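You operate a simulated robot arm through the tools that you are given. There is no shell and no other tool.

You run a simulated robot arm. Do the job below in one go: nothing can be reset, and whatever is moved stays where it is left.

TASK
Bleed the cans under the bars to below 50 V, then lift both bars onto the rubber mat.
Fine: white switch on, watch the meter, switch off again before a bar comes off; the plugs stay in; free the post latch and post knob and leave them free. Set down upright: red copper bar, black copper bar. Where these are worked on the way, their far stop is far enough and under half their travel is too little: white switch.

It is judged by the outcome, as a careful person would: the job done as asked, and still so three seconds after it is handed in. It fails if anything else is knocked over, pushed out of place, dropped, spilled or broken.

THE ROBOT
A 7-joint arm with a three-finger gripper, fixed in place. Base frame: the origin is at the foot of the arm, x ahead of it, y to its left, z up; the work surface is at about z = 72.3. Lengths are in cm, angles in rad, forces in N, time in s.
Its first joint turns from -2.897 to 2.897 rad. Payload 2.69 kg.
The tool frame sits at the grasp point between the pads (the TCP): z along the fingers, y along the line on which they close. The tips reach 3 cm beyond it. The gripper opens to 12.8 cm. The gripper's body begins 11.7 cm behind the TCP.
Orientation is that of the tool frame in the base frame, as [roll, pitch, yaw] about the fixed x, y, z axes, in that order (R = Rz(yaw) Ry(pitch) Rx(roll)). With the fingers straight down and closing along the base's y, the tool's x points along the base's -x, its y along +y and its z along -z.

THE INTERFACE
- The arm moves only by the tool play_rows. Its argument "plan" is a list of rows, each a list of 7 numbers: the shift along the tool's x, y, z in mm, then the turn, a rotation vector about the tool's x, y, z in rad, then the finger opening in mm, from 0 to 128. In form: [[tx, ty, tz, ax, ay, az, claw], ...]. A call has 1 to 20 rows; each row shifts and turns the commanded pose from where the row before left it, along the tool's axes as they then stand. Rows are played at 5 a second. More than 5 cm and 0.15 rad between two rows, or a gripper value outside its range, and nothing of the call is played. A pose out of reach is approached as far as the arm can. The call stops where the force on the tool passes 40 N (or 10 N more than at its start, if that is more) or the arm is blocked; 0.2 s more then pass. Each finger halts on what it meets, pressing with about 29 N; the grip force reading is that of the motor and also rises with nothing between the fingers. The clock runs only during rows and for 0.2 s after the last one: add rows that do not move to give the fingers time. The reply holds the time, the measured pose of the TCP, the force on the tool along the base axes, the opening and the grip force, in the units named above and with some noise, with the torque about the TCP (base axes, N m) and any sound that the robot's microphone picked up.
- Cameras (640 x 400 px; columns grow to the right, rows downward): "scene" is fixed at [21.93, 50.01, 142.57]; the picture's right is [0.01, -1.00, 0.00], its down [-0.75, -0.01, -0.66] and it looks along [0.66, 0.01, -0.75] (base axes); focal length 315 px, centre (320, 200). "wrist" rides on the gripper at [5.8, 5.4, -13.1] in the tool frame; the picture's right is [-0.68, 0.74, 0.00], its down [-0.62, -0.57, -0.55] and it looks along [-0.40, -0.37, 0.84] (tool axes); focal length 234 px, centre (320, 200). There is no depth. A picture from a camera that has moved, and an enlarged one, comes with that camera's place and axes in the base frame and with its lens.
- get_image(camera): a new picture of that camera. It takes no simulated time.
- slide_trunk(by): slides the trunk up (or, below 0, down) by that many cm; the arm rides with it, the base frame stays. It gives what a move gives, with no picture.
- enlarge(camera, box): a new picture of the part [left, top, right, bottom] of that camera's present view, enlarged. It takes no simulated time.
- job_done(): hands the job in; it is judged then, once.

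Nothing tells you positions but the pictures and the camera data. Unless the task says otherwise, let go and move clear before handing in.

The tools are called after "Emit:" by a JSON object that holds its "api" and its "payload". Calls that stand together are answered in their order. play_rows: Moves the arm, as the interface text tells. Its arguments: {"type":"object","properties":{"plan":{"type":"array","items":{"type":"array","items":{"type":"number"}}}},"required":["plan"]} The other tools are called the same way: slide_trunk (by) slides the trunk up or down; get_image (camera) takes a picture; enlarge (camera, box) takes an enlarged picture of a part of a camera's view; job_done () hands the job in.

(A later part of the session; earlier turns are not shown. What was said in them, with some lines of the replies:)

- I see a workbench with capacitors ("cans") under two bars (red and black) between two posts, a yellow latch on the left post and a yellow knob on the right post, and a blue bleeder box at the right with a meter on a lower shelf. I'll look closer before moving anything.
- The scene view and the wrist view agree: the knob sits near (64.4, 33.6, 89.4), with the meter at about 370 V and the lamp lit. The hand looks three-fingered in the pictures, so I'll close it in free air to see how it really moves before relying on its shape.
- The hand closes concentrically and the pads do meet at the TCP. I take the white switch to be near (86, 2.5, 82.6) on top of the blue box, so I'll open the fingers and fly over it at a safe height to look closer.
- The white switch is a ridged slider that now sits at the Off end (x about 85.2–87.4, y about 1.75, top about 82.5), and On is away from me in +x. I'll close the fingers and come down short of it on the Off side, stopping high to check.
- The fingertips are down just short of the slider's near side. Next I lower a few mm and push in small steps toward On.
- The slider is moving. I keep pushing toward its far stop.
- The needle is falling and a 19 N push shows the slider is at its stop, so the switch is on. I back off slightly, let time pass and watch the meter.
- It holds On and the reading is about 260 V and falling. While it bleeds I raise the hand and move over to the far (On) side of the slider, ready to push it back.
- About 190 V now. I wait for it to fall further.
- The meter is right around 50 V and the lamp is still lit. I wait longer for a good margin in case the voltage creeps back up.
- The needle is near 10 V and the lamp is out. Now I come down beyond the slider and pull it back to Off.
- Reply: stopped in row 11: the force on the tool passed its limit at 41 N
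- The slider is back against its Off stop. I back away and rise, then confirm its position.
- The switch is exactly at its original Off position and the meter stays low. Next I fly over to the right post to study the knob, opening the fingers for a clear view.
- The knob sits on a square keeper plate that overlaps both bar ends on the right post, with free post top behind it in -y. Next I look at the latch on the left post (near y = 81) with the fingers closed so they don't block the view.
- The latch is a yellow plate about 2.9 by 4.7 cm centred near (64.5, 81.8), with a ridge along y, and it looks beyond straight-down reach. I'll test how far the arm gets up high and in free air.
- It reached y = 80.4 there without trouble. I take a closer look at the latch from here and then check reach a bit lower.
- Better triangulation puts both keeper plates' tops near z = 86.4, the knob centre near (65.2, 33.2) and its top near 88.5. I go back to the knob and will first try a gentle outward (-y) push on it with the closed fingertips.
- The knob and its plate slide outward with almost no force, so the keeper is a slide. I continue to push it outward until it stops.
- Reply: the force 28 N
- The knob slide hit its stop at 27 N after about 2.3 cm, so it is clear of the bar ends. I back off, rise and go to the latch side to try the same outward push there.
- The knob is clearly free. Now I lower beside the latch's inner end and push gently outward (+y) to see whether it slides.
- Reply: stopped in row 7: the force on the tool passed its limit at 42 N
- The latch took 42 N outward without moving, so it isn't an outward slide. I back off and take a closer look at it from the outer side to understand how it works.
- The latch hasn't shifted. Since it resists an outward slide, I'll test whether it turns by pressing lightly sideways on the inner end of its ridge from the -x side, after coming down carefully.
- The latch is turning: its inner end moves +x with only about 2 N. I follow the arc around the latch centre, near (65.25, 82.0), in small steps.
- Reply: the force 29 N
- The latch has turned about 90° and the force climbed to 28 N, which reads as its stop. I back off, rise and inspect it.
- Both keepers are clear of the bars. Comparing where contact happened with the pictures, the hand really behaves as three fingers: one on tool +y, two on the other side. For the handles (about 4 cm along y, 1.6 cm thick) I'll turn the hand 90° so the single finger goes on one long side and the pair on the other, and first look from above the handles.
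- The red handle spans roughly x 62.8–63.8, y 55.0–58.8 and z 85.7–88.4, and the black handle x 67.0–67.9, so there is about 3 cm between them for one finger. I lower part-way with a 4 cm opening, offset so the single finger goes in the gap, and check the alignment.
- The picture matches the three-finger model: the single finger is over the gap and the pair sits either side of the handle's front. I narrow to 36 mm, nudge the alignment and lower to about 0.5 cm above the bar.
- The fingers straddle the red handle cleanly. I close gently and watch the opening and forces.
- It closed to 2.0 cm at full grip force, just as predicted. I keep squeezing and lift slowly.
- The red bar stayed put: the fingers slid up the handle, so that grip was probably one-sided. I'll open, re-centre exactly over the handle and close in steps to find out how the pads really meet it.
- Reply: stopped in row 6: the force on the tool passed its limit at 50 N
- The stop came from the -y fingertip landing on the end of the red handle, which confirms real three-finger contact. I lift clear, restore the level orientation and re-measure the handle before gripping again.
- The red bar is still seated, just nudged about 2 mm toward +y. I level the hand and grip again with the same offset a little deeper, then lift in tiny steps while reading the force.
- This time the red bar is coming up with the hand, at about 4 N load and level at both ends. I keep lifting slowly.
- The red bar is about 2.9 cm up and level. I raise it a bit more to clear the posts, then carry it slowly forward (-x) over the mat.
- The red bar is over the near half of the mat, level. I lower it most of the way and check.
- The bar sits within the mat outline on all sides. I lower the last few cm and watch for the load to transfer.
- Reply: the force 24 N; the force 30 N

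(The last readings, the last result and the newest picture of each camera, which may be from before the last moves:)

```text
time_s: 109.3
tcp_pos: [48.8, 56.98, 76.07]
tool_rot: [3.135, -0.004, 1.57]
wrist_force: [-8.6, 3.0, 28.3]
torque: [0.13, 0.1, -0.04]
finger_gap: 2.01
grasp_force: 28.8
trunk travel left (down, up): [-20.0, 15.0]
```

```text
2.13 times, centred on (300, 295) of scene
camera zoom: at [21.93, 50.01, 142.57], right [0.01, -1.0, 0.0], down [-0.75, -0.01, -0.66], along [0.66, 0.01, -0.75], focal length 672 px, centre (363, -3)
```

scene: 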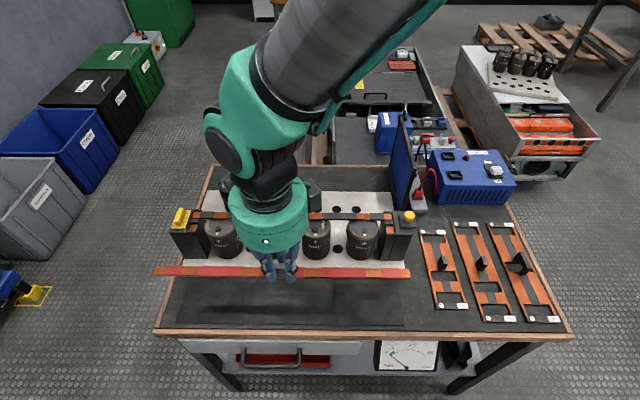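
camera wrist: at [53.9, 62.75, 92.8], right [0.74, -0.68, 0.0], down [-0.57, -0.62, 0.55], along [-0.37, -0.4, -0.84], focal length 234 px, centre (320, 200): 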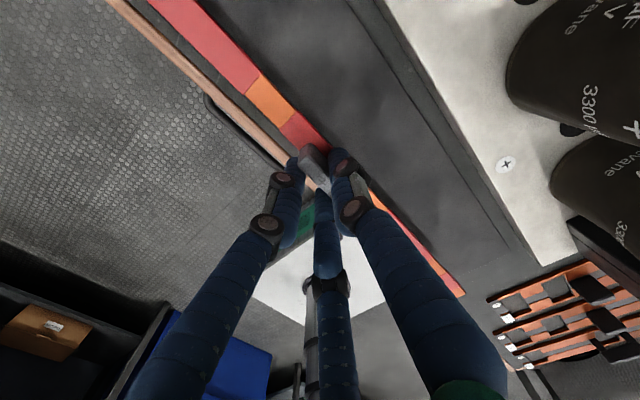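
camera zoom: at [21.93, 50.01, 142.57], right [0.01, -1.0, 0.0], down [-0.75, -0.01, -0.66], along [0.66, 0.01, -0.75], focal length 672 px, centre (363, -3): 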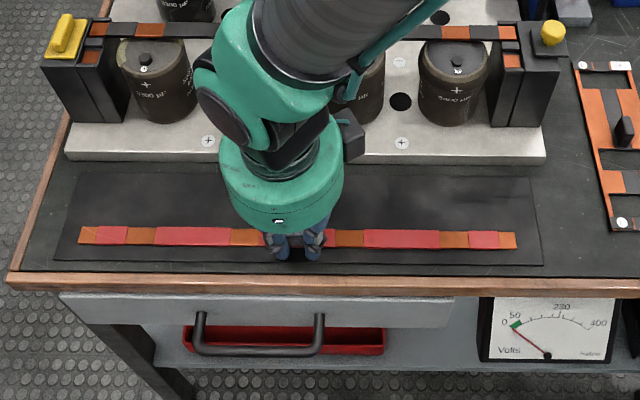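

The bar is down on the mat with the load reversed. I relieve the pressing force and open the fingers gently.

Emit:
{"api": "play_rows", "payload": {"plan": [[0, 0, -2.5, 0, 0, 0, 0], [0, 0, 0, 0, 0, 0, 0]]}}

Emit:
{"api": "play_rows", "payload": {"plan": [[0, 0, 0, 0, 0, 0, 24], [0, 0, 0, 0, 0, 0, 30], [0, 0, 0, 0, 0, 0, 38], [0, 0, 0, 0, 0, 0, 38]]}}

Emit:
{"api": "enlarge", "payload": {"camera": "wrist", "box": [220, 60, 420, 220]}}

```text
time_s: 109.9
tcp_pos: [48.82, 56.81, 75.95]
tool_rot: [3.141, -0.001, 1.572]
wrist_force: [3.1, 2.7, 8.6]
torque: [0.95, -0.18, -0.03]
finger_gap: 2.03
grasp_force: 29.1
trunk travel left (down, up): [-20.0, 15.0]
```

```text
time_s: 110.9
tcp_pos: [48.89, 56.84, 75.9]
tool_rot: [3.139, -0.001, 1.57]
wrist_force: [0.6, 0.1, 0.3]
torque: [-0.03, -0.02, -0.01]
finger_gap: 3.79
grasp_force: 0.1
trunk travel left (down, up): [-20.0, 15.0]
```

```text
2.50 times, centred on (320, 140) of wrist
camera zoom: at [53.98, 62.63, 89.19], right [0.74, -0.68, 0.0], down [-0.57, -0.62, 0.55], along [-0.37, -0.4, -0.84], focal length 585 px, centre (320, 350)
```

zoom: 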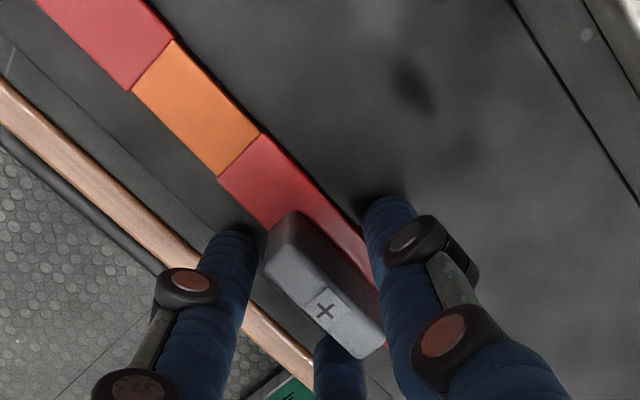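

The red bar is released and standing upright on the mat. I rise straight up, then check it and move over the black handle.

Emit:
{"api": "play_rows", "payload": {"plan": [[0, 0, -5, 0, 0, 0, 38], [0, 0, -10, 0, 0, 0, 38], [0, 0, -20, 0, 0, 0, 38], [0, 0, -40, 0, 0, 0, 38], [0, 0, -40, 0, 0, 0, 38], [0, 0, -40, 0, 0, 0, 38], [0, 0, -40, 0, 0, 0, 38], [0, 30, -10, 0, 0, 0, 38], [0, 40, 0, 0, 0, 0, 38], [0, 40, 0, 0, 0, 0, 38], [0, 40, 0, 0, 0, 0, 38], [1.5, 30, 0, 0, 0, 0, 38], [0, 0, 0, 0, 0, 0, 38]]}}

Emit:
{"api": "get_image", "payload": {"camera": "scene"}}

Emit:
{"api": "enlarge", "payload": {"camera": "scene", "box": [150, 240, 450, 340]}}

Emit:
{"api": "enlarge", "payload": {"camera": "wrist", "box": [220, 60, 420, 220]}}

```text
time_s: 113.7
tcp_pos: [66.84, 56.65, 96.69]
tool_rot: [3.139, 0.0, 1.571]
wrist_force: [-0.3, 0.5, -0.2]
torque: [0.03, 0.03, -0.01]
finger_gap: 3.79
grasp_force: 0.1
trunk travel left (down, up): [-20.0, 15.0]
```

```text
taken
```

scene: 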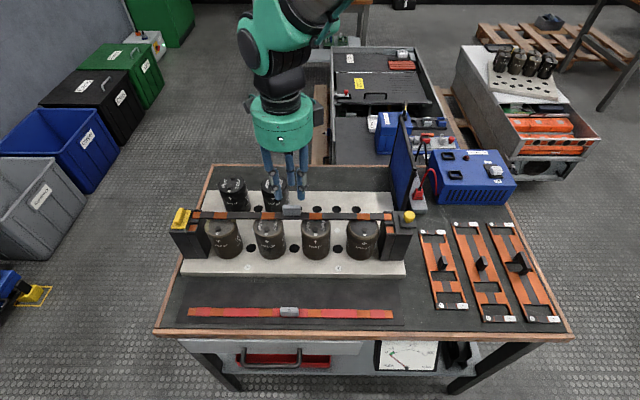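

```text
2.13 times, centred on (300, 290) of scene
camera zoom: at [21.93, 50.01, 142.57], right [0.01, -1.0, 0.0], down [-0.75, -0.01, -0.66], along [0.66, 0.01, -0.75], focal length 672 px, centre (363, 8)
```

zoom: 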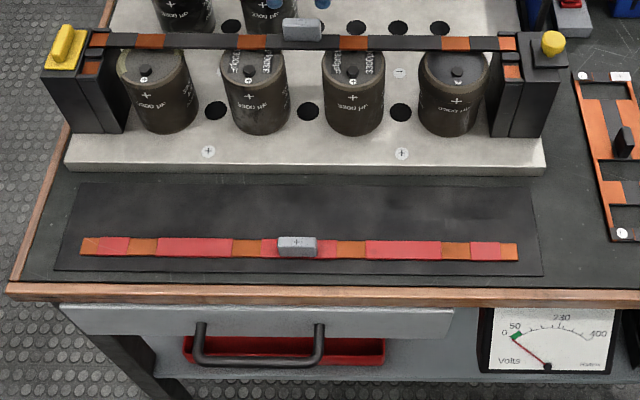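

```text
2.50 times, centred on (320, 140) of wrist
camera zoom: at [72.02, 62.49, 109.87], right [0.74, -0.68, 0.0], down [-0.57, -0.62, 0.55], along [-0.37, -0.4, -0.84], focal length 585 px, centre (320, 350)
```

zoom: 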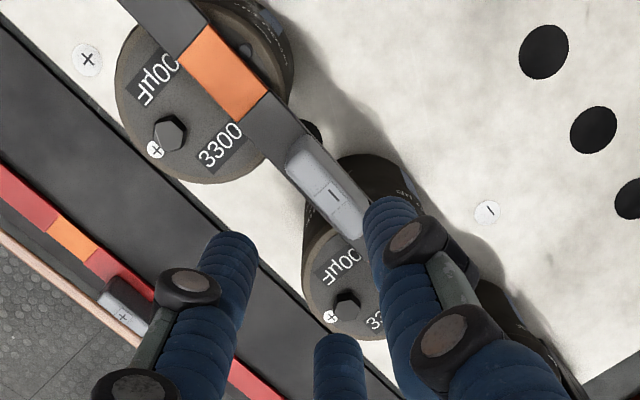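

The red bar lies straight and upright on the mat. Now I align over the black handle (centre about (67.5, 57.05)) with the same offset and lower.

Emit:
{"api": "play_rows", "payload": {"plan": [[4, 2.6, 0, 0.002, 0, 0, 36], [0, 0, 25, 0, 0, 0, 36], [0, 0, 20, 0, 0, 0, 36], [0, 0, 0, 0, 0, 0, 36]]}}

Emit:
{"api": "enlarge", "payload": {"camera": "wrist", "box": [220, 60, 420, 220]}}

Emit:
{"api": "enlarge", "payload": {"camera": "scene", "box": [240, 150, 340, 230]}}

```text
time_s: 114.7
tcp_pos: [67.21, 57.52, 92.04]
tool_rot: [-3.141, 0.0, 1.571]
wrist_force: [0.2, -0.4, -0.1]
torque: [-0.02, 0.02, 0.0]
finger_gap: 3.63
grasp_force: 0.1
trunk travel left (down, up): [-20.0, 15.0]
```

```text
2.50 times, centred on (320, 140) of wrist
camera zoom: at [72.37, 63.22, 105.19], right [0.74, -0.68, 0.0], down [-0.57, -0.62, 0.55], along [-0.37, -0.4, -0.84], focal length 585 px, centre (320, 350)
```

zoom: 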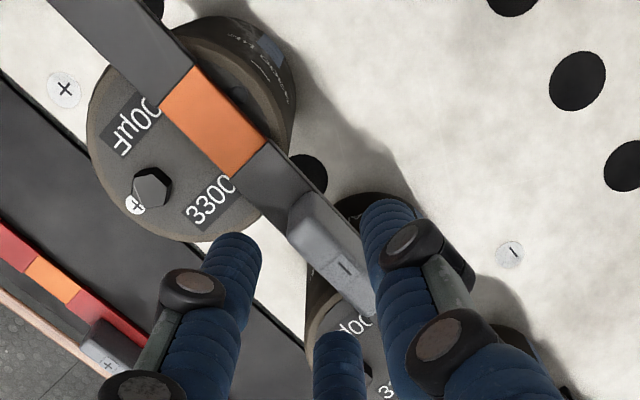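

```text
5.00 times, centred on (290, 190) of scene
camera zoom: at [21.93, 50.01, 142.57], right [0.01, -1.0, 0.0], down [-0.75, -0.01, -0.66], along [0.66, 0.01, -0.75], focal length 1576 px, centre (470, 250)
```

zoom: 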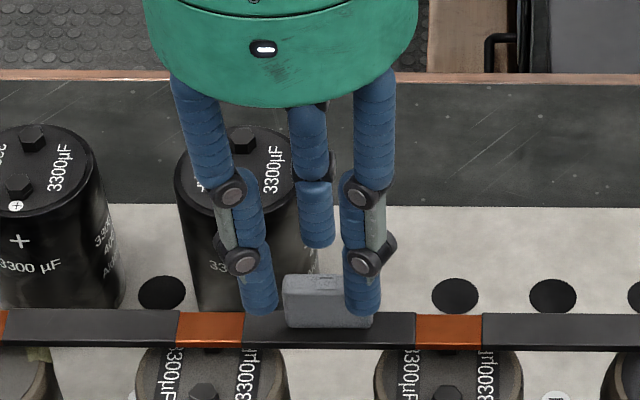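

Emit:
{"api": "play_rows", "payload": {"plan": [[-5, 0, 0, 0, 0, 0, 36], [0, 0, 0, 0, 0, 0, 36]]}}

Emit:
{"api": "enlarge", "payload": {"camera": "wrist", "box": [280, 110, 380, 190]}}

Emit:
{"api": "enlarge", "payload": {"camera": "scene", "box": [265, 185, 315, 225]}}

```text
time_s: 115.3
tcp_pos: [67.1, 56.92, 91.86]
tool_rot: [-3.14, -0.003, 1.571]
wrist_force: [0.9, 0.6, 0.3]
torque: [0.04, 0.01, -0.01]
finger_gap: 3.6
grasp_force: 0.0
trunk travel left (down, up): [-20.0, 15.0]
```

```text
5.00 times, centred on (330, 150) of wrist
camera zoom: at [72.3, 62.64, 105.17], right [0.74, -0.68, 0.0], down [-0.57, -0.62, 0.55], along [-0.37, -0.4, -0.84], focal length 1171 px, centre (270, 450)
```

zoom: 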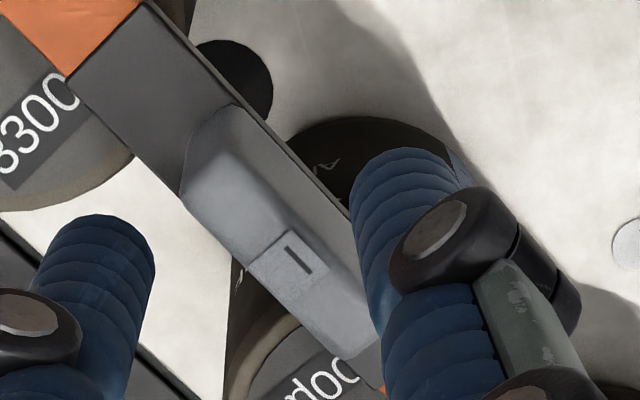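

```text
10.00 times, centred on (290, 205) of scene
camera zoom: at [21.93, 50.01, 142.57], right [0.01, -1.0, 0.0], down [-0.75, -0.01, -0.66], along [0.66, 0.01, -0.75], focal length 3151 px, centre (620, 150)
```

zoom: 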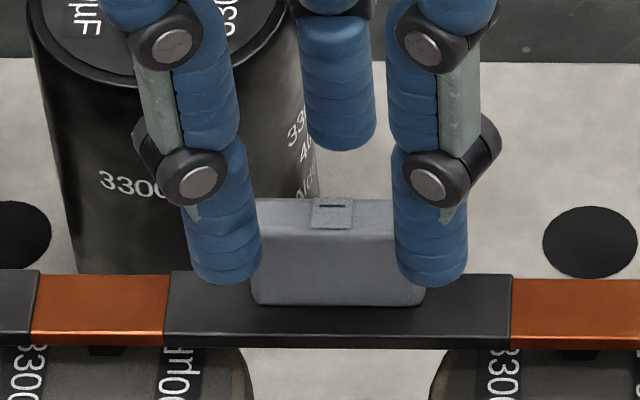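

Alignment is now right: the hand's mid-line matches the handle at y of about 56.9 and the offset is 0.4 cm. I lower the rest of the way and close.

Emit:
{"api": "play_rows", "payload": {"plan": [[0, 0, 12, 0, 0, 0, 36], [0, 0, 8, 0, 0, 0, 36], [0, 0, 5, 0, 0, 0, 36], [0, 0, 3.5, 0, 0, 0, 36], [0, 0, 0, 0, 0, 0, 36]]}}

Emit:
{"api": "play_rows", "payload": {"plan": [[0, 0, 0, 0, 0, 0, 26], [0, 0, 0, 0, 0, 0, 20], [0, 0, 0, 0, 0, 0, 10], [0, 0, 0, 0, 0, 0, 0], [0, 0, 0, 0, 0, 0, 0]]}}

Emit:
{"api": "enlarge", "payload": {"camera": "scene", "box": [240, 150, 340, 230]}}

Emit:
{"api": "enlarge", "payload": {"camera": "wrist", "box": [220, 60, 420, 220]}}

```text
time_s: 116.5
tcp_pos: [66.9, 56.85, 89.07]
tool_rot: [-3.141, -0.001, 1.571]
wrist_force: [-0.1, -0.7, 0.2]
torque: [-0.02, 0.01, 0.01]
finger_gap: 3.61
grasp_force: 0.0
trunk travel left (down, up): [-20.0, 15.0]
```

```text
time_s: 117.7
tcp_pos: [66.98, 56.85, 89.23]
tool_rot: [3.141, -0.001, 1.57]
wrist_force: [0.7, -0.1, -0.3]
torque: [0.07, -0.08, -0.04]
finger_gap: 2.03
grasp_force: 29.0
trunk travel left (down, up): [-20.0, 15.0]
```

```text
5.00 times, centred on (290, 190) of scene
camera zoom: at [21.93, 50.01, 142.57], right [0.01, -1.0, 0.0], down [-0.75, -0.01, -0.66], along [0.66, 0.01, -0.75], focal length 1576 px, centre (470, 250)
```

zoom: 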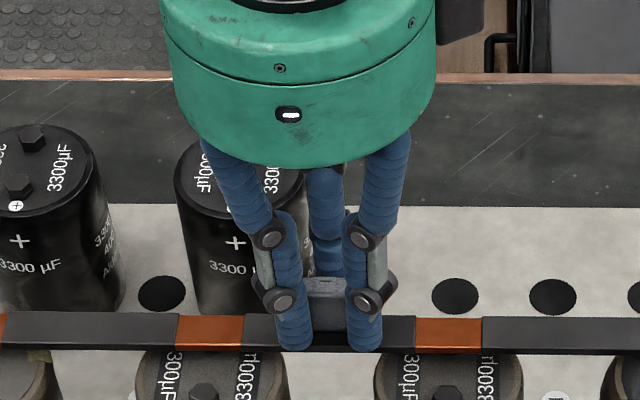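

```text
2.50 times, centred on (320, 140) of wrist
camera zoom: at [72.16, 62.59, 102.35], right [0.74, -0.68, 0.0], down [-0.57, -0.62, 0.55], along [-0.37, -0.4, -0.84], focal length 585 px, centre (320, 350)
```

zoom: 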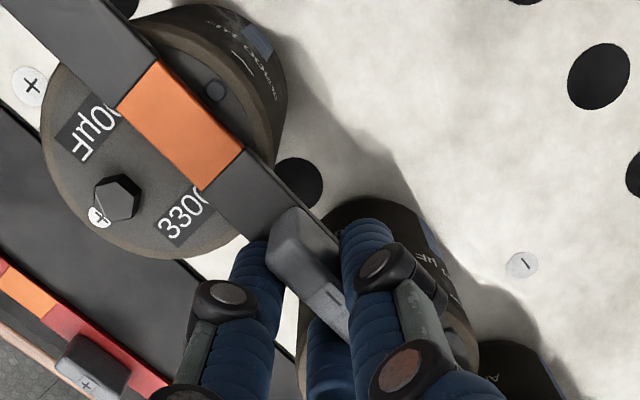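

Emit:
{"api": "play_rows", "payload": {"plan": [[0, 0, -1.5, 0, 0, 0, 0]]}}

Emit:
{"api": "play_rows", "payload": {"plan": [[0, 0, -1.5, 0, 0, 0, 0]]}}

Emit:
{"api": "play_rows", "payload": {"plan": [[0, 0, -2, 0, 0, 0, 0]]}}

Emit:
{"api": "play_rows", "payload": {"plan": [[0, 0, -2, 0, 0, 0, 0]]}}

Emit:
{"api": "enlarge", "payload": {"camera": "scene", "box": [150, 150, 430, 290]}}

Emit:
{"api": "enlarge", "payload": {"camera": "scene", "box": [340, 190, 440, 260]}}

Emit:
{"api": "enlarge", "payload": {"camera": "scene", "box": [160, 190, 260, 260]}}

```text
time_s: 118.1
tcp_pos: [66.78, 56.8, 89.19]
tool_rot: [-3.14, 0.001, 1.572]
wrist_force: [0.2, -0.2, -0.6]
torque: [0.03, -0.04, 0.02]
finger_gap: 2.01
grasp_force: 29.6
trunk travel left (down, up): [-20.0, 15.0]
```

```text
time_s: 118.5
tcp_pos: [66.96, 56.87, 89.51]
tool_rot: [-3.141, 0.001, 1.572]
wrist_force: [-0.3, -0.3, -3.5]
torque: [-0.02, 0.01, -0.01]
finger_gap: 2.01
grasp_force: 28.8
trunk travel left (down, up): [-20.0, 15.0]
```

```text
time_s: 118.9
tcp_pos: [67.01, 56.93, 89.76]
tool_rot: [3.141, 0.0, 1.57]
wrist_force: [0.0, 0.1, -3.6]
torque: [-0.01, 0.05, 0.02]
finger_gap: 2.03
grasp_force: 29.0
trunk travel left (down, up): [-20.0, 15.0]
```

```text
time_s: 119.3
tcp_pos: [66.99, 56.87, 89.95]
tool_rot: [3.141, 0.0, 1.571]
wrist_force: [0.6, 0.2, -3.4]
torque: [0.04, -0.02, 0.03]
finger_gap: 2.04
grasp_force: 28.9
trunk travel left (down, up): [-20.0, 15.0]
```

```text
2.29 times, centred on (290, 220) of scene
camera zoom: at [21.93, 50.01, 142.57], right [0.01, -1.0, 0.0], down [-0.75, -0.01, -0.66], along [0.66, 0.01, -0.75], focal length 720 px, centre (389, 154)
```

zoom: 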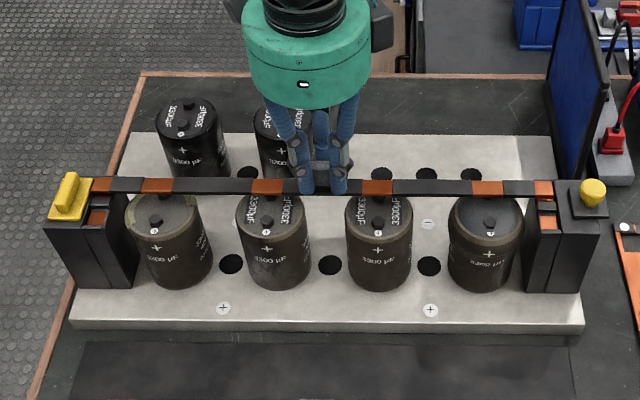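

```text
5.71 times, centred on (390, 225) of scene
camera zoom: at [21.93, 50.01, 142.57], right [0.01, -1.0, 0.0], down [-0.75, -0.01, -0.66], along [0.66, 0.01, -0.75], focal length 1801 px, centre (-80, 57)
```

zoom: 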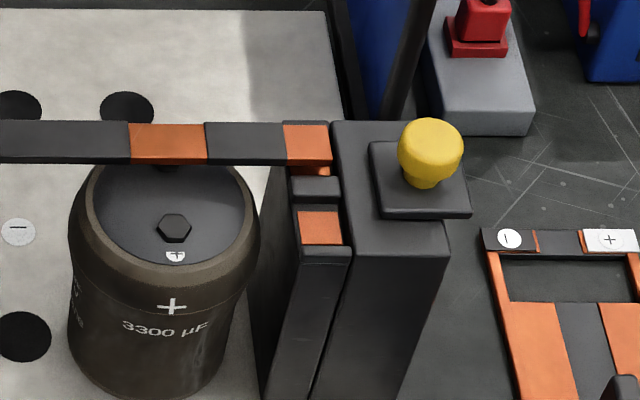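

```text
5.71 times, centred on (210, 225) of scene
camera zoom: at [21.93, 50.01, 142.57], right [0.01, -1.0, 0.0], down [-0.75, -0.01, -0.66], along [0.66, 0.01, -0.75], focal length 1801 px, centre (949, 57)
```

zoom: 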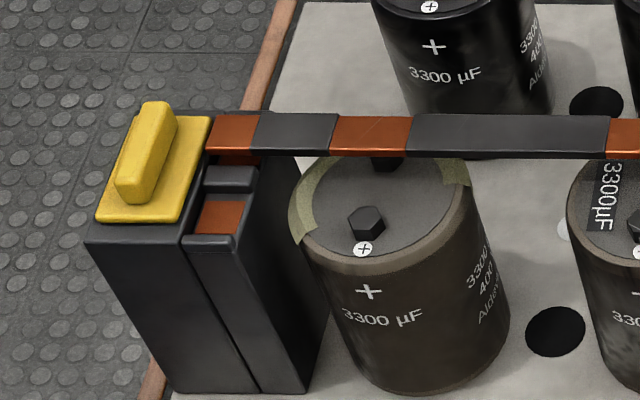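

The black bar is rising level with about 3.5 N load. I lift it clear and then carry it over the far half of the mat.

Emit:
{"api": "play_rows", "payload": {"plan": [[0, 0, -2, 0, 0, 0, 0], [0, 0, -2.5, 0, 0, 0, 0], [0, 0, -3, 0, 0, 0, 0], [0, 0, -3, 0, 0, 0, 0], [0, 0, -4, 0, 0, 0, 0], [0, 0, -5, 0, 0, 0, 0], [0, 0, -5, 0, 0, 0, 0], [0, 0, -5, 0, 0, 0, 0], [0, 0, -5, 0, 0, 0, 0], [0, 0, -5, 0, 0, 0, 0], [0, 0, -5, 0, 0, 0, 0], [0, 0, -5, 0, 0, 0, 0], [0, 0, -5, 0, 0, 0, 0], [0, 0, -4, 0, 0, 0, 0], [0, 0, -2, 0, 0, 0, 0], [0, 0, 0, 0, 0, 0, 0]]}}

Emit:
{"api": "enlarge", "payload": {"camera": "scene", "box": [150, 130, 430, 290]}}

```text
time_s: 122.7
tcp_pos: [66.97, 57.03, 95.79]
tool_rot: [-3.142, 0.0, 1.571]
wrist_force: [-1.0, -0.9, -2.6]
torque: [-0.02, -0.01, 0.02]
finger_gap: 2.02
grasp_force: 28.9
trunk travel left (down, up): [-20.0, 15.0]
```

```text
2.29 times, centred on (290, 210) of scene
camera zoom: at [21.93, 50.01, 142.57], right [0.01, -1.0, 0.0], down [-0.75, -0.01, -0.66], along [0.66, 0.01, -0.75], focal length 720 px, centre (389, 177)
```

zoom: 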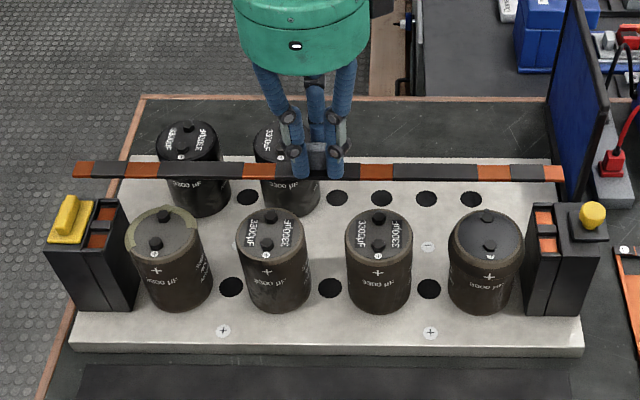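

Emit:
{"api": "play_rows", "payload": {"plan": [[0, -3, 0, 0, 0, 0, 0], [0, -6, 0, 0, 0, 0, 0], [0, -9, 0, 0, 0, 0, 0], [0, -10, 0, 0, 0, 0, 0], [0, -10, 0, 0, 0, 0, 0], [0, -10, 0, 0, 0, 0, 0], [0, -10, 0, 0, 0, 0, 0], [0, -10, 0, 0, 0, 0, 0], [0, -10, 0, 0, 0, 0, 0], [0, -10, 0, 0, 0, 0, 0], [0, -10, 0, 0, 0, 0, 0], [0, -10, 0, 0, 0, 0, 0], [0, -10, 0, 0, 0, 0, 0], [0, -7, 0, 0, 0, 0, 0], [0, -4, 0, 0, 0, 0, 0], [0, -2, 0, 0, 0, 0, 0], [0, 0, 0, 0, 0, 0, 0]]}}

Emit:
{"api": "play_rows", "payload": {"plan": [[0, 0, 3, 0, 0, 0, 0], [0, 0, 6, 0, 0, 0, 0], [0, 0, 10, 0, 0, 0, 0], [0, 0, 10, 0, 0, 0, 0], [0, 0, 10, 0, 0, 0, 0], [0, 0, 10, 0, 0, 0, 0], [0, 0, 10, 0, 0, 0, 0], [0, 0, 10, 0, 0, 0, 0], [0, 0, 10, 0, 0, 0, 0], [0, 0, 10, 0, 0, 0, 0], [0, 0, 8, 0, 0, 0, 0], [0, 0, 5, 0, 0, 0, 0], [0, 0, 2, 0, 0, 0, 0], [0, 0, 0, 0, 0, 0, 0]]}}

Emit:
{"api": "enlarge", "payload": {"camera": "scene", "box": [150, 190, 450, 350]}}

Emit:
{"api": "get_image", "payload": {"camera": "wrist"}}

```text
time_s: 126.3
tcp_pos: [53.91, 56.98, 95.92]
tool_rot: [3.14, 0.0, 1.571]
wrist_force: [0.3, 0.1, -4.1]
torque: [0.0, 0.01, 0.01]
finger_gap: 1.99
grasp_force: 29.5
trunk travel left (down, up): [-20.0, 15.0]
```

```text
time_s: 129.3
tcp_pos: [53.93, 56.95, 85.57]
tool_rot: [3.141, 0.0, 1.57]
wrist_force: [-0.7, -1.2, -2.4]
torque: [0.0, 0.02, 0.0]
finger_gap: 2.01
grasp_force: 29.5
trunk travel left (down, up): [-20.0, 15.0]
```

```text
2.13 times, centred on (300, 270) of scene
camera zoom: at [21.93, 50.01, 142.57], right [0.01, -1.0, 0.0], down [-0.75, -0.01, -0.66], along [0.66, 0.01, -0.75], focal length 672 px, centre (363, 51)
```

zoom: 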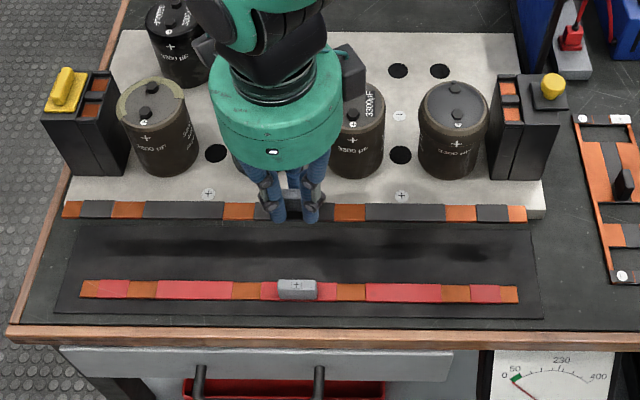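

```text
taken
camera wrist: at [59.15, 62.74, 98.72], right [0.74, -0.68, 0.0], down [-0.57, -0.62, 0.55], along [-0.37, -0.4, -0.84], focal length 234 px, centre (320, 200)
```

wrist: 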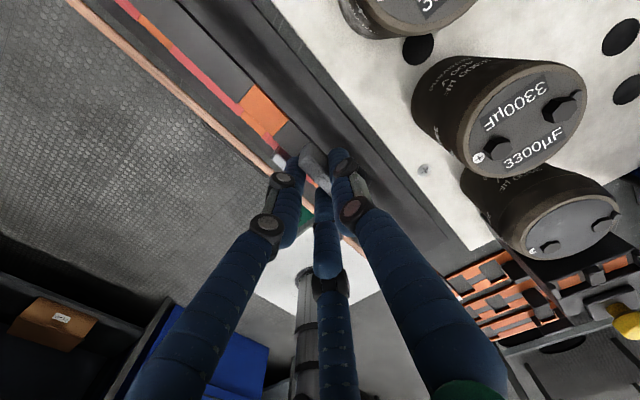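

The black bar is level, between the base plate and the red bar, and inside the mat's outline. I lower it further.

Emit:
{"api": "play_rows", "payload": {"plan": [[0, 0, 3, 0, 0, 0, 0], [0, 0, 6, 0, 0, 0, 0], [0, 0, 10, 0, 0, 0, 0], [0, 0, 10, 0, 0, 0, 0], [0, 0, 10, 0, 0, 0, 0], [0, 0, 10, 0, 0, 0, 0], [0, 0, 10, 0, 0, 0, 0], [0, 0, 10, 0, 0, 0, 0], [0, 0, 7, 0, 0, 0, 0], [0, 0, 4, 0, 0, 0, 0], [0, 0, 2, 0, 0, 0, 0], [0, 0, 0, 0, 0, 0, 0]]}}

Emit:
{"api": "enlarge", "payload": {"camera": "scene", "box": [150, 210, 450, 350]}}

Emit:
{"api": "enlarge", "payload": {"camera": "wrist", "box": [160, 0, 480, 200]}}

```text
time_s: 131.9
tcp_pos: [53.84, 57.1, 77.26]
tool_rot: [-3.141, -0.004, 1.571]
wrist_force: [-0.3, 0.0, -4.3]
torque: [-0.02, -0.05, 0.0]
finger_gap: 2.02
grasp_force: 29.1
trunk travel left (down, up): [-20.0, 15.0]
```

```text
2.13 times, centred on (300, 280) of scene
camera zoom: at [21.93, 50.01, 142.57], right [0.01, -1.0, 0.0], down [-0.75, -0.01, -0.66], along [0.66, 0.01, -0.75], focal length 672 px, centre (363, 29)
```

zoom: 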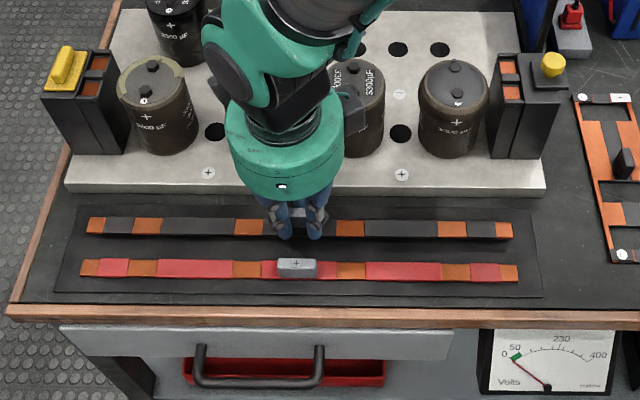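

```text
2.00 times, centred on (320, 100) of wrist
camera zoom: at [59.01, 62.78, 90.56], right [0.74, -0.68, 0.0], down [-0.57, -0.62, 0.55], along [-0.37, -0.4, -0.84], focal length 468 px, centre (320, 400)
```

zoom: 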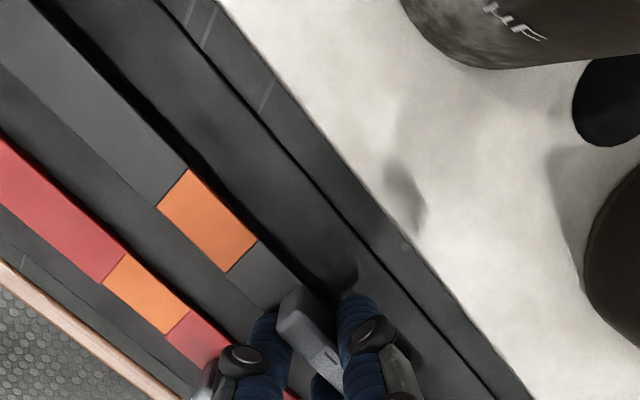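

Emit:
{"api": "play_rows", "payload": {"plan": [[0, 0, 3, 0, 0, 0, 0], [0, 0, 3, 0, 0, 0, 0], [0, 0, 2, 0, 0, 0, 0], [0, 0, 0, 0, 0, 0, 0]]}}

Emit:
{"api": "play_rows", "payload": {"plan": [[0, 0, 1.5, 0, 0, 0, 0], [0, 0, 0, 0, 0, 0, 0]]}}

Emit:
{"api": "play_rows", "payload": {"plan": [[0, 0, 1.5, 0, 0, 0, 0], [0, 0, 0, 0, 0, 0, 0]]}}

```text
time_s: 132.9
tcp_pos: [53.85, 56.87, 76.46]
tool_rot: [-3.14, -0.001, 1.571]
wrist_force: [0.9, -0.3, -3.2]
torque: [-0.02, 0.03, 0.01]
finger_gap: 2.02
grasp_force: 29.2
trunk travel left (down, up): [-20.0, 15.0]
```

```text
time_s: 133.5
tcp_pos: [53.91, 56.99, 76.41]
tool_rot: [3.14, -0.002, 1.572]
wrist_force: [0.0, -0.5, -3.6]
torque: [-0.02, 0.02, -0.01]
finger_gap: 2.0
grasp_force: 28.9
trunk travel left (down, up): [-20.0, 15.0]
```

```text
time_s: 134.1
tcp_pos: [53.9, 57.02, 76.17]
tool_rot: [-3.141, -0.002, 1.569]
wrist_force: [-0.2, -1.1, -0.6]
torque: [-0.24, -0.02, -0.02]
finger_gap: 2.02
grasp_force: 29.5
trunk travel left (down, up): [-20.0, 15.0]
```

Emit:
{"api": "play_rows", "payload": {"plan": [[0, 0, 0.8, 0, 0, 0, 0], [0, 0, 0, 0, 0, 0, 0]]}}

Emit:
{"api": "play_rows", "payload": {"plan": [[0, 0, 0, 0, 0, 0, 24], [0, 0, 0, 0, 0, 0, 30], [0, 0, 0, 0, 0, 0, 36], [0, 0, 0, 0, 0, 0, 36]]}}

Emit:
{"api": "enlarge", "payload": {"camera": "wrist", "box": [220, 60, 420, 220]}}

Emit:
{"api": "enlarge", "payload": {"camera": "scene", "box": [150, 210, 450, 350]}}

```text
time_s: 134.7
tcp_pos: [53.92, 56.99, 76.32]
tool_rot: [-3.141, -0.002, 1.572]
wrist_force: [-1.8, -0.4, 9.3]
torque: [-0.52, -0.02, -0.01]
finger_gap: 2.0
grasp_force: 28.7
trunk travel left (down, up): [-20.0, 15.0]
```

```text
time_s: 135.7
tcp_pos: [53.95, 56.88, 76.06]
tool_rot: [3.141, -0.001, 1.57]
wrist_force: [0.0, -0.8, 0.1]
torque: [-0.01, -0.01, 0.02]
finger_gap: 3.62
grasp_force: 0.0
trunk travel left (down, up): [-20.0, 15.0]
```

```text
2.50 times, centred on (320, 140) of wrist
camera zoom: at [59.11, 62.71, 89.35], right [0.74, -0.68, 0.0], down [-0.57, -0.62, 0.55], along [-0.37, -0.4, -0.84], focal length 585 px, centre (320, 350)
```

zoom: 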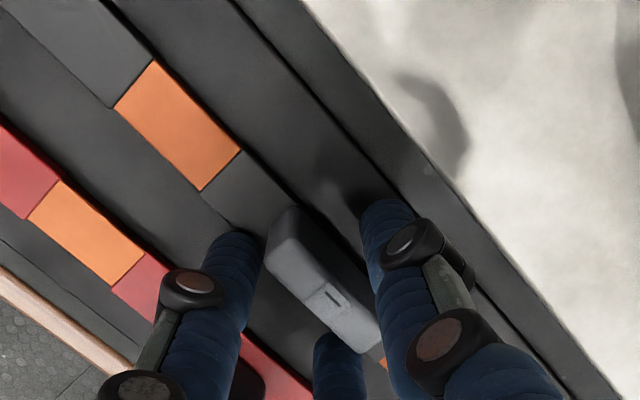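

```text
2.13 times, centred on (300, 280) of scene
camera zoom: at [21.93, 50.01, 142.57], right [0.01, -1.0, 0.0], down [-0.75, -0.01, -0.66], along [0.66, 0.01, -0.75], focal length 672 px, centre (363, 29)
```

zoom: 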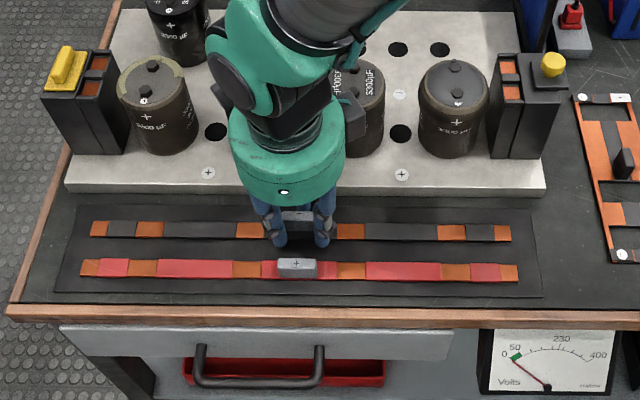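

Both bars are on the mat. I rise straight up and clear, then check everything: bars, latch, knob, switch, plugs and meter.

Emit:
{"api": "play_rows", "payload": {"plan": [[0, 0, -5, 0, 0, 0, 36], [0, 0, -10, 0, 0, 0, 36], [0, 0, -20, 0, 0, 0, 36], [0, 0, -40, 0, 0, 0, 36], [0, 0, -40, 0, 0, 0, 36], [0, 0, -45, 0, 0, 0, 36], [0, 0, -45, 0, 0, 0, 36], [0, 0, -45, 0, 0, 0, 36], [0, 0, -45, 0, 0, 0, 36], [0, 40, -20, 0, 0, 0, 36], [0, 45, 0, 0, 0, 0, 36], [0, 45, 0, 0, 0, 0, 36], [0, 0, 0, 0, 0, 0, 36]]}}

Emit:
{"api": "get_image", "payload": {"camera": "scene"}}

Emit:
{"api": "enlarge", "payload": {"camera": "scene", "box": [150, 230, 450, 350]}}

Emit:
{"api": "enlarge", "payload": {"camera": "scene", "box": [360, 110, 540, 230]}}

Emit:
{"api": "enlarge", "payload": {"camera": "scene", "box": [150, 150, 430, 290]}}

Emit:
{"api": "enlarge", "payload": {"camera": "scene", "box": [340, 330, 500, 400]}}

```text
time_s: 138.5
tcp_pos: [67.11, 57.23, 107.76]
tool_rot: [-3.141, -0.002, 1.571]
wrist_force: [0.3, 0.0, 0.2]
torque: [0.01, 0.05, 0.03]
finger_gap: 3.59
grasp_force: 0.0
trunk travel left (down, up): [-20.0, 15.0]
```

```text
taken
```

scene: 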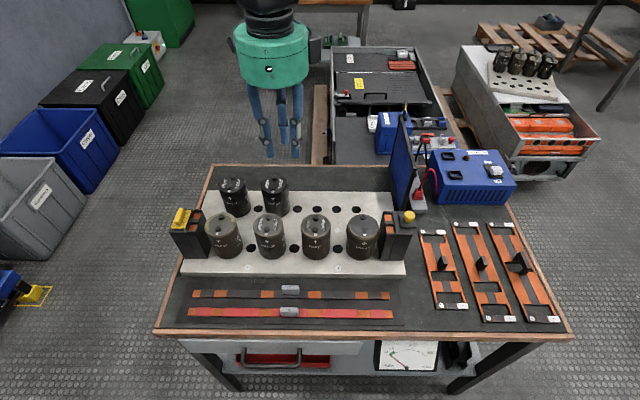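

```text
2.13 times, centred on (300, 290) of scene
camera zoom: at [21.93, 50.01, 142.57], right [0.01, -1.0, 0.0], down [-0.75, -0.01, -0.66], along [0.66, 0.01, -0.75], focal length 672 px, centre (363, 8)
```

zoom: 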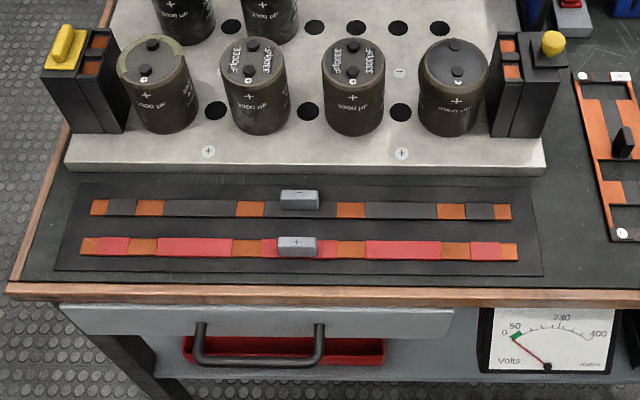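

```text
3.33 times, centred on (450, 170) of scene
camera zoom: at [21.93, 50.01, 142.57], right [0.01, -1.0, 0.0], down [-0.75, -0.01, -0.66], along [0.66, 0.01, -0.75], focal length 1050 px, centre (-113, 300)
```

zoom: 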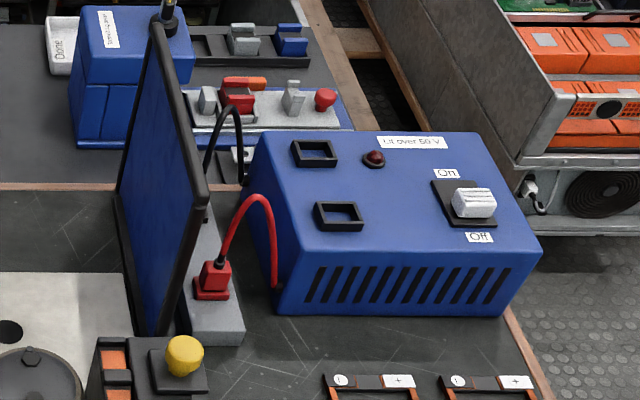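

```text
2.29 times, centred on (290, 220) of scene
camera zoom: at [21.93, 50.01, 142.57], right [0.01, -1.0, 0.0], down [-0.75, -0.01, -0.66], along [0.66, 0.01, -0.75], focal length 720 px, centre (389, 154)
```

zoom: 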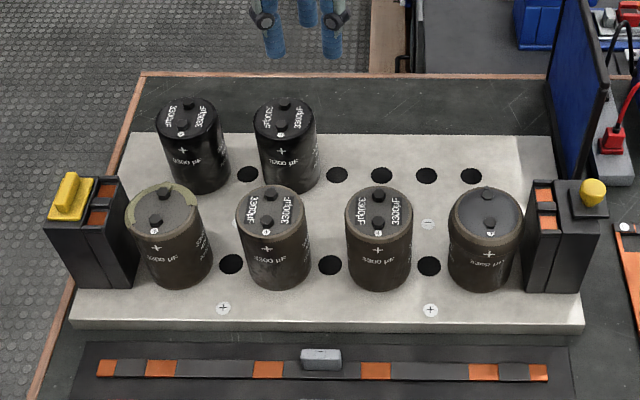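

```text
4.00 times, centred on (420, 365) of scene
camera zoom: at [21.93, 50.01, 142.57], right [0.01, -1.0, 0.0], down [-0.75, -0.01, -0.66], along [0.66, 0.01, -0.75], focal length 1261 px, centre (-80, -460)
```

zoom: 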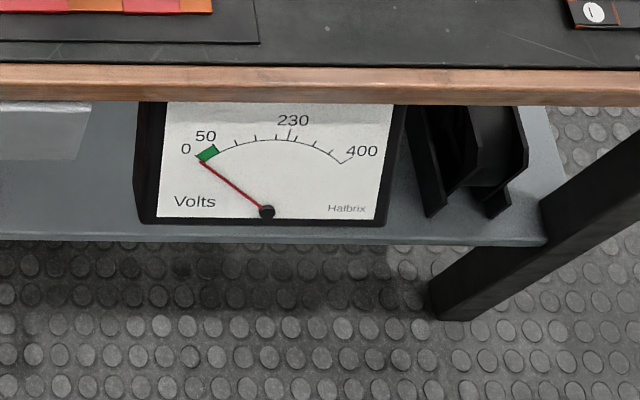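

Both bars are upright on the mat and inside its edges. The switch is Off, the meter is near 0 V with the lamp out, both plugs are in, the latch and knob are still free, the cans stand as before, and the hand is clear. I hand the job in.

Emit:
{"api": "job_done", "payload": {}}

```text
The job is handed in.
```

The job is handed in: the cans read close to 0 V, and both bars are upright on the rubber mat with the hand clear. The last pictures before handing in showed:

- **Voltage:** I switched the white switch on and bled the cans from about 370 V to about 10 V. I switched it off again before either bar came off; the lamp is out.
- **Bars:** the red copper bar is on the near half of the mat and the black one on the far half, both straight and inside its edges.
- **Latch and knob:** the knob's keeper plate is slid fully outward. The latch is turned about 90°, clear of the bar ends. Both were left free.
- **Plugs and surroundings:** the red plug is in and the black lead looks undisturbed. Nothing was knocked over or moved.

Two small things happened along the way. My first lift of the red bar slipped off its handle. On the second try a fingertip pressed on the end of the handle and nudged the bar about 2 mm in its slot. The bar stayed seated both times, and the third try lifted it cleanly.
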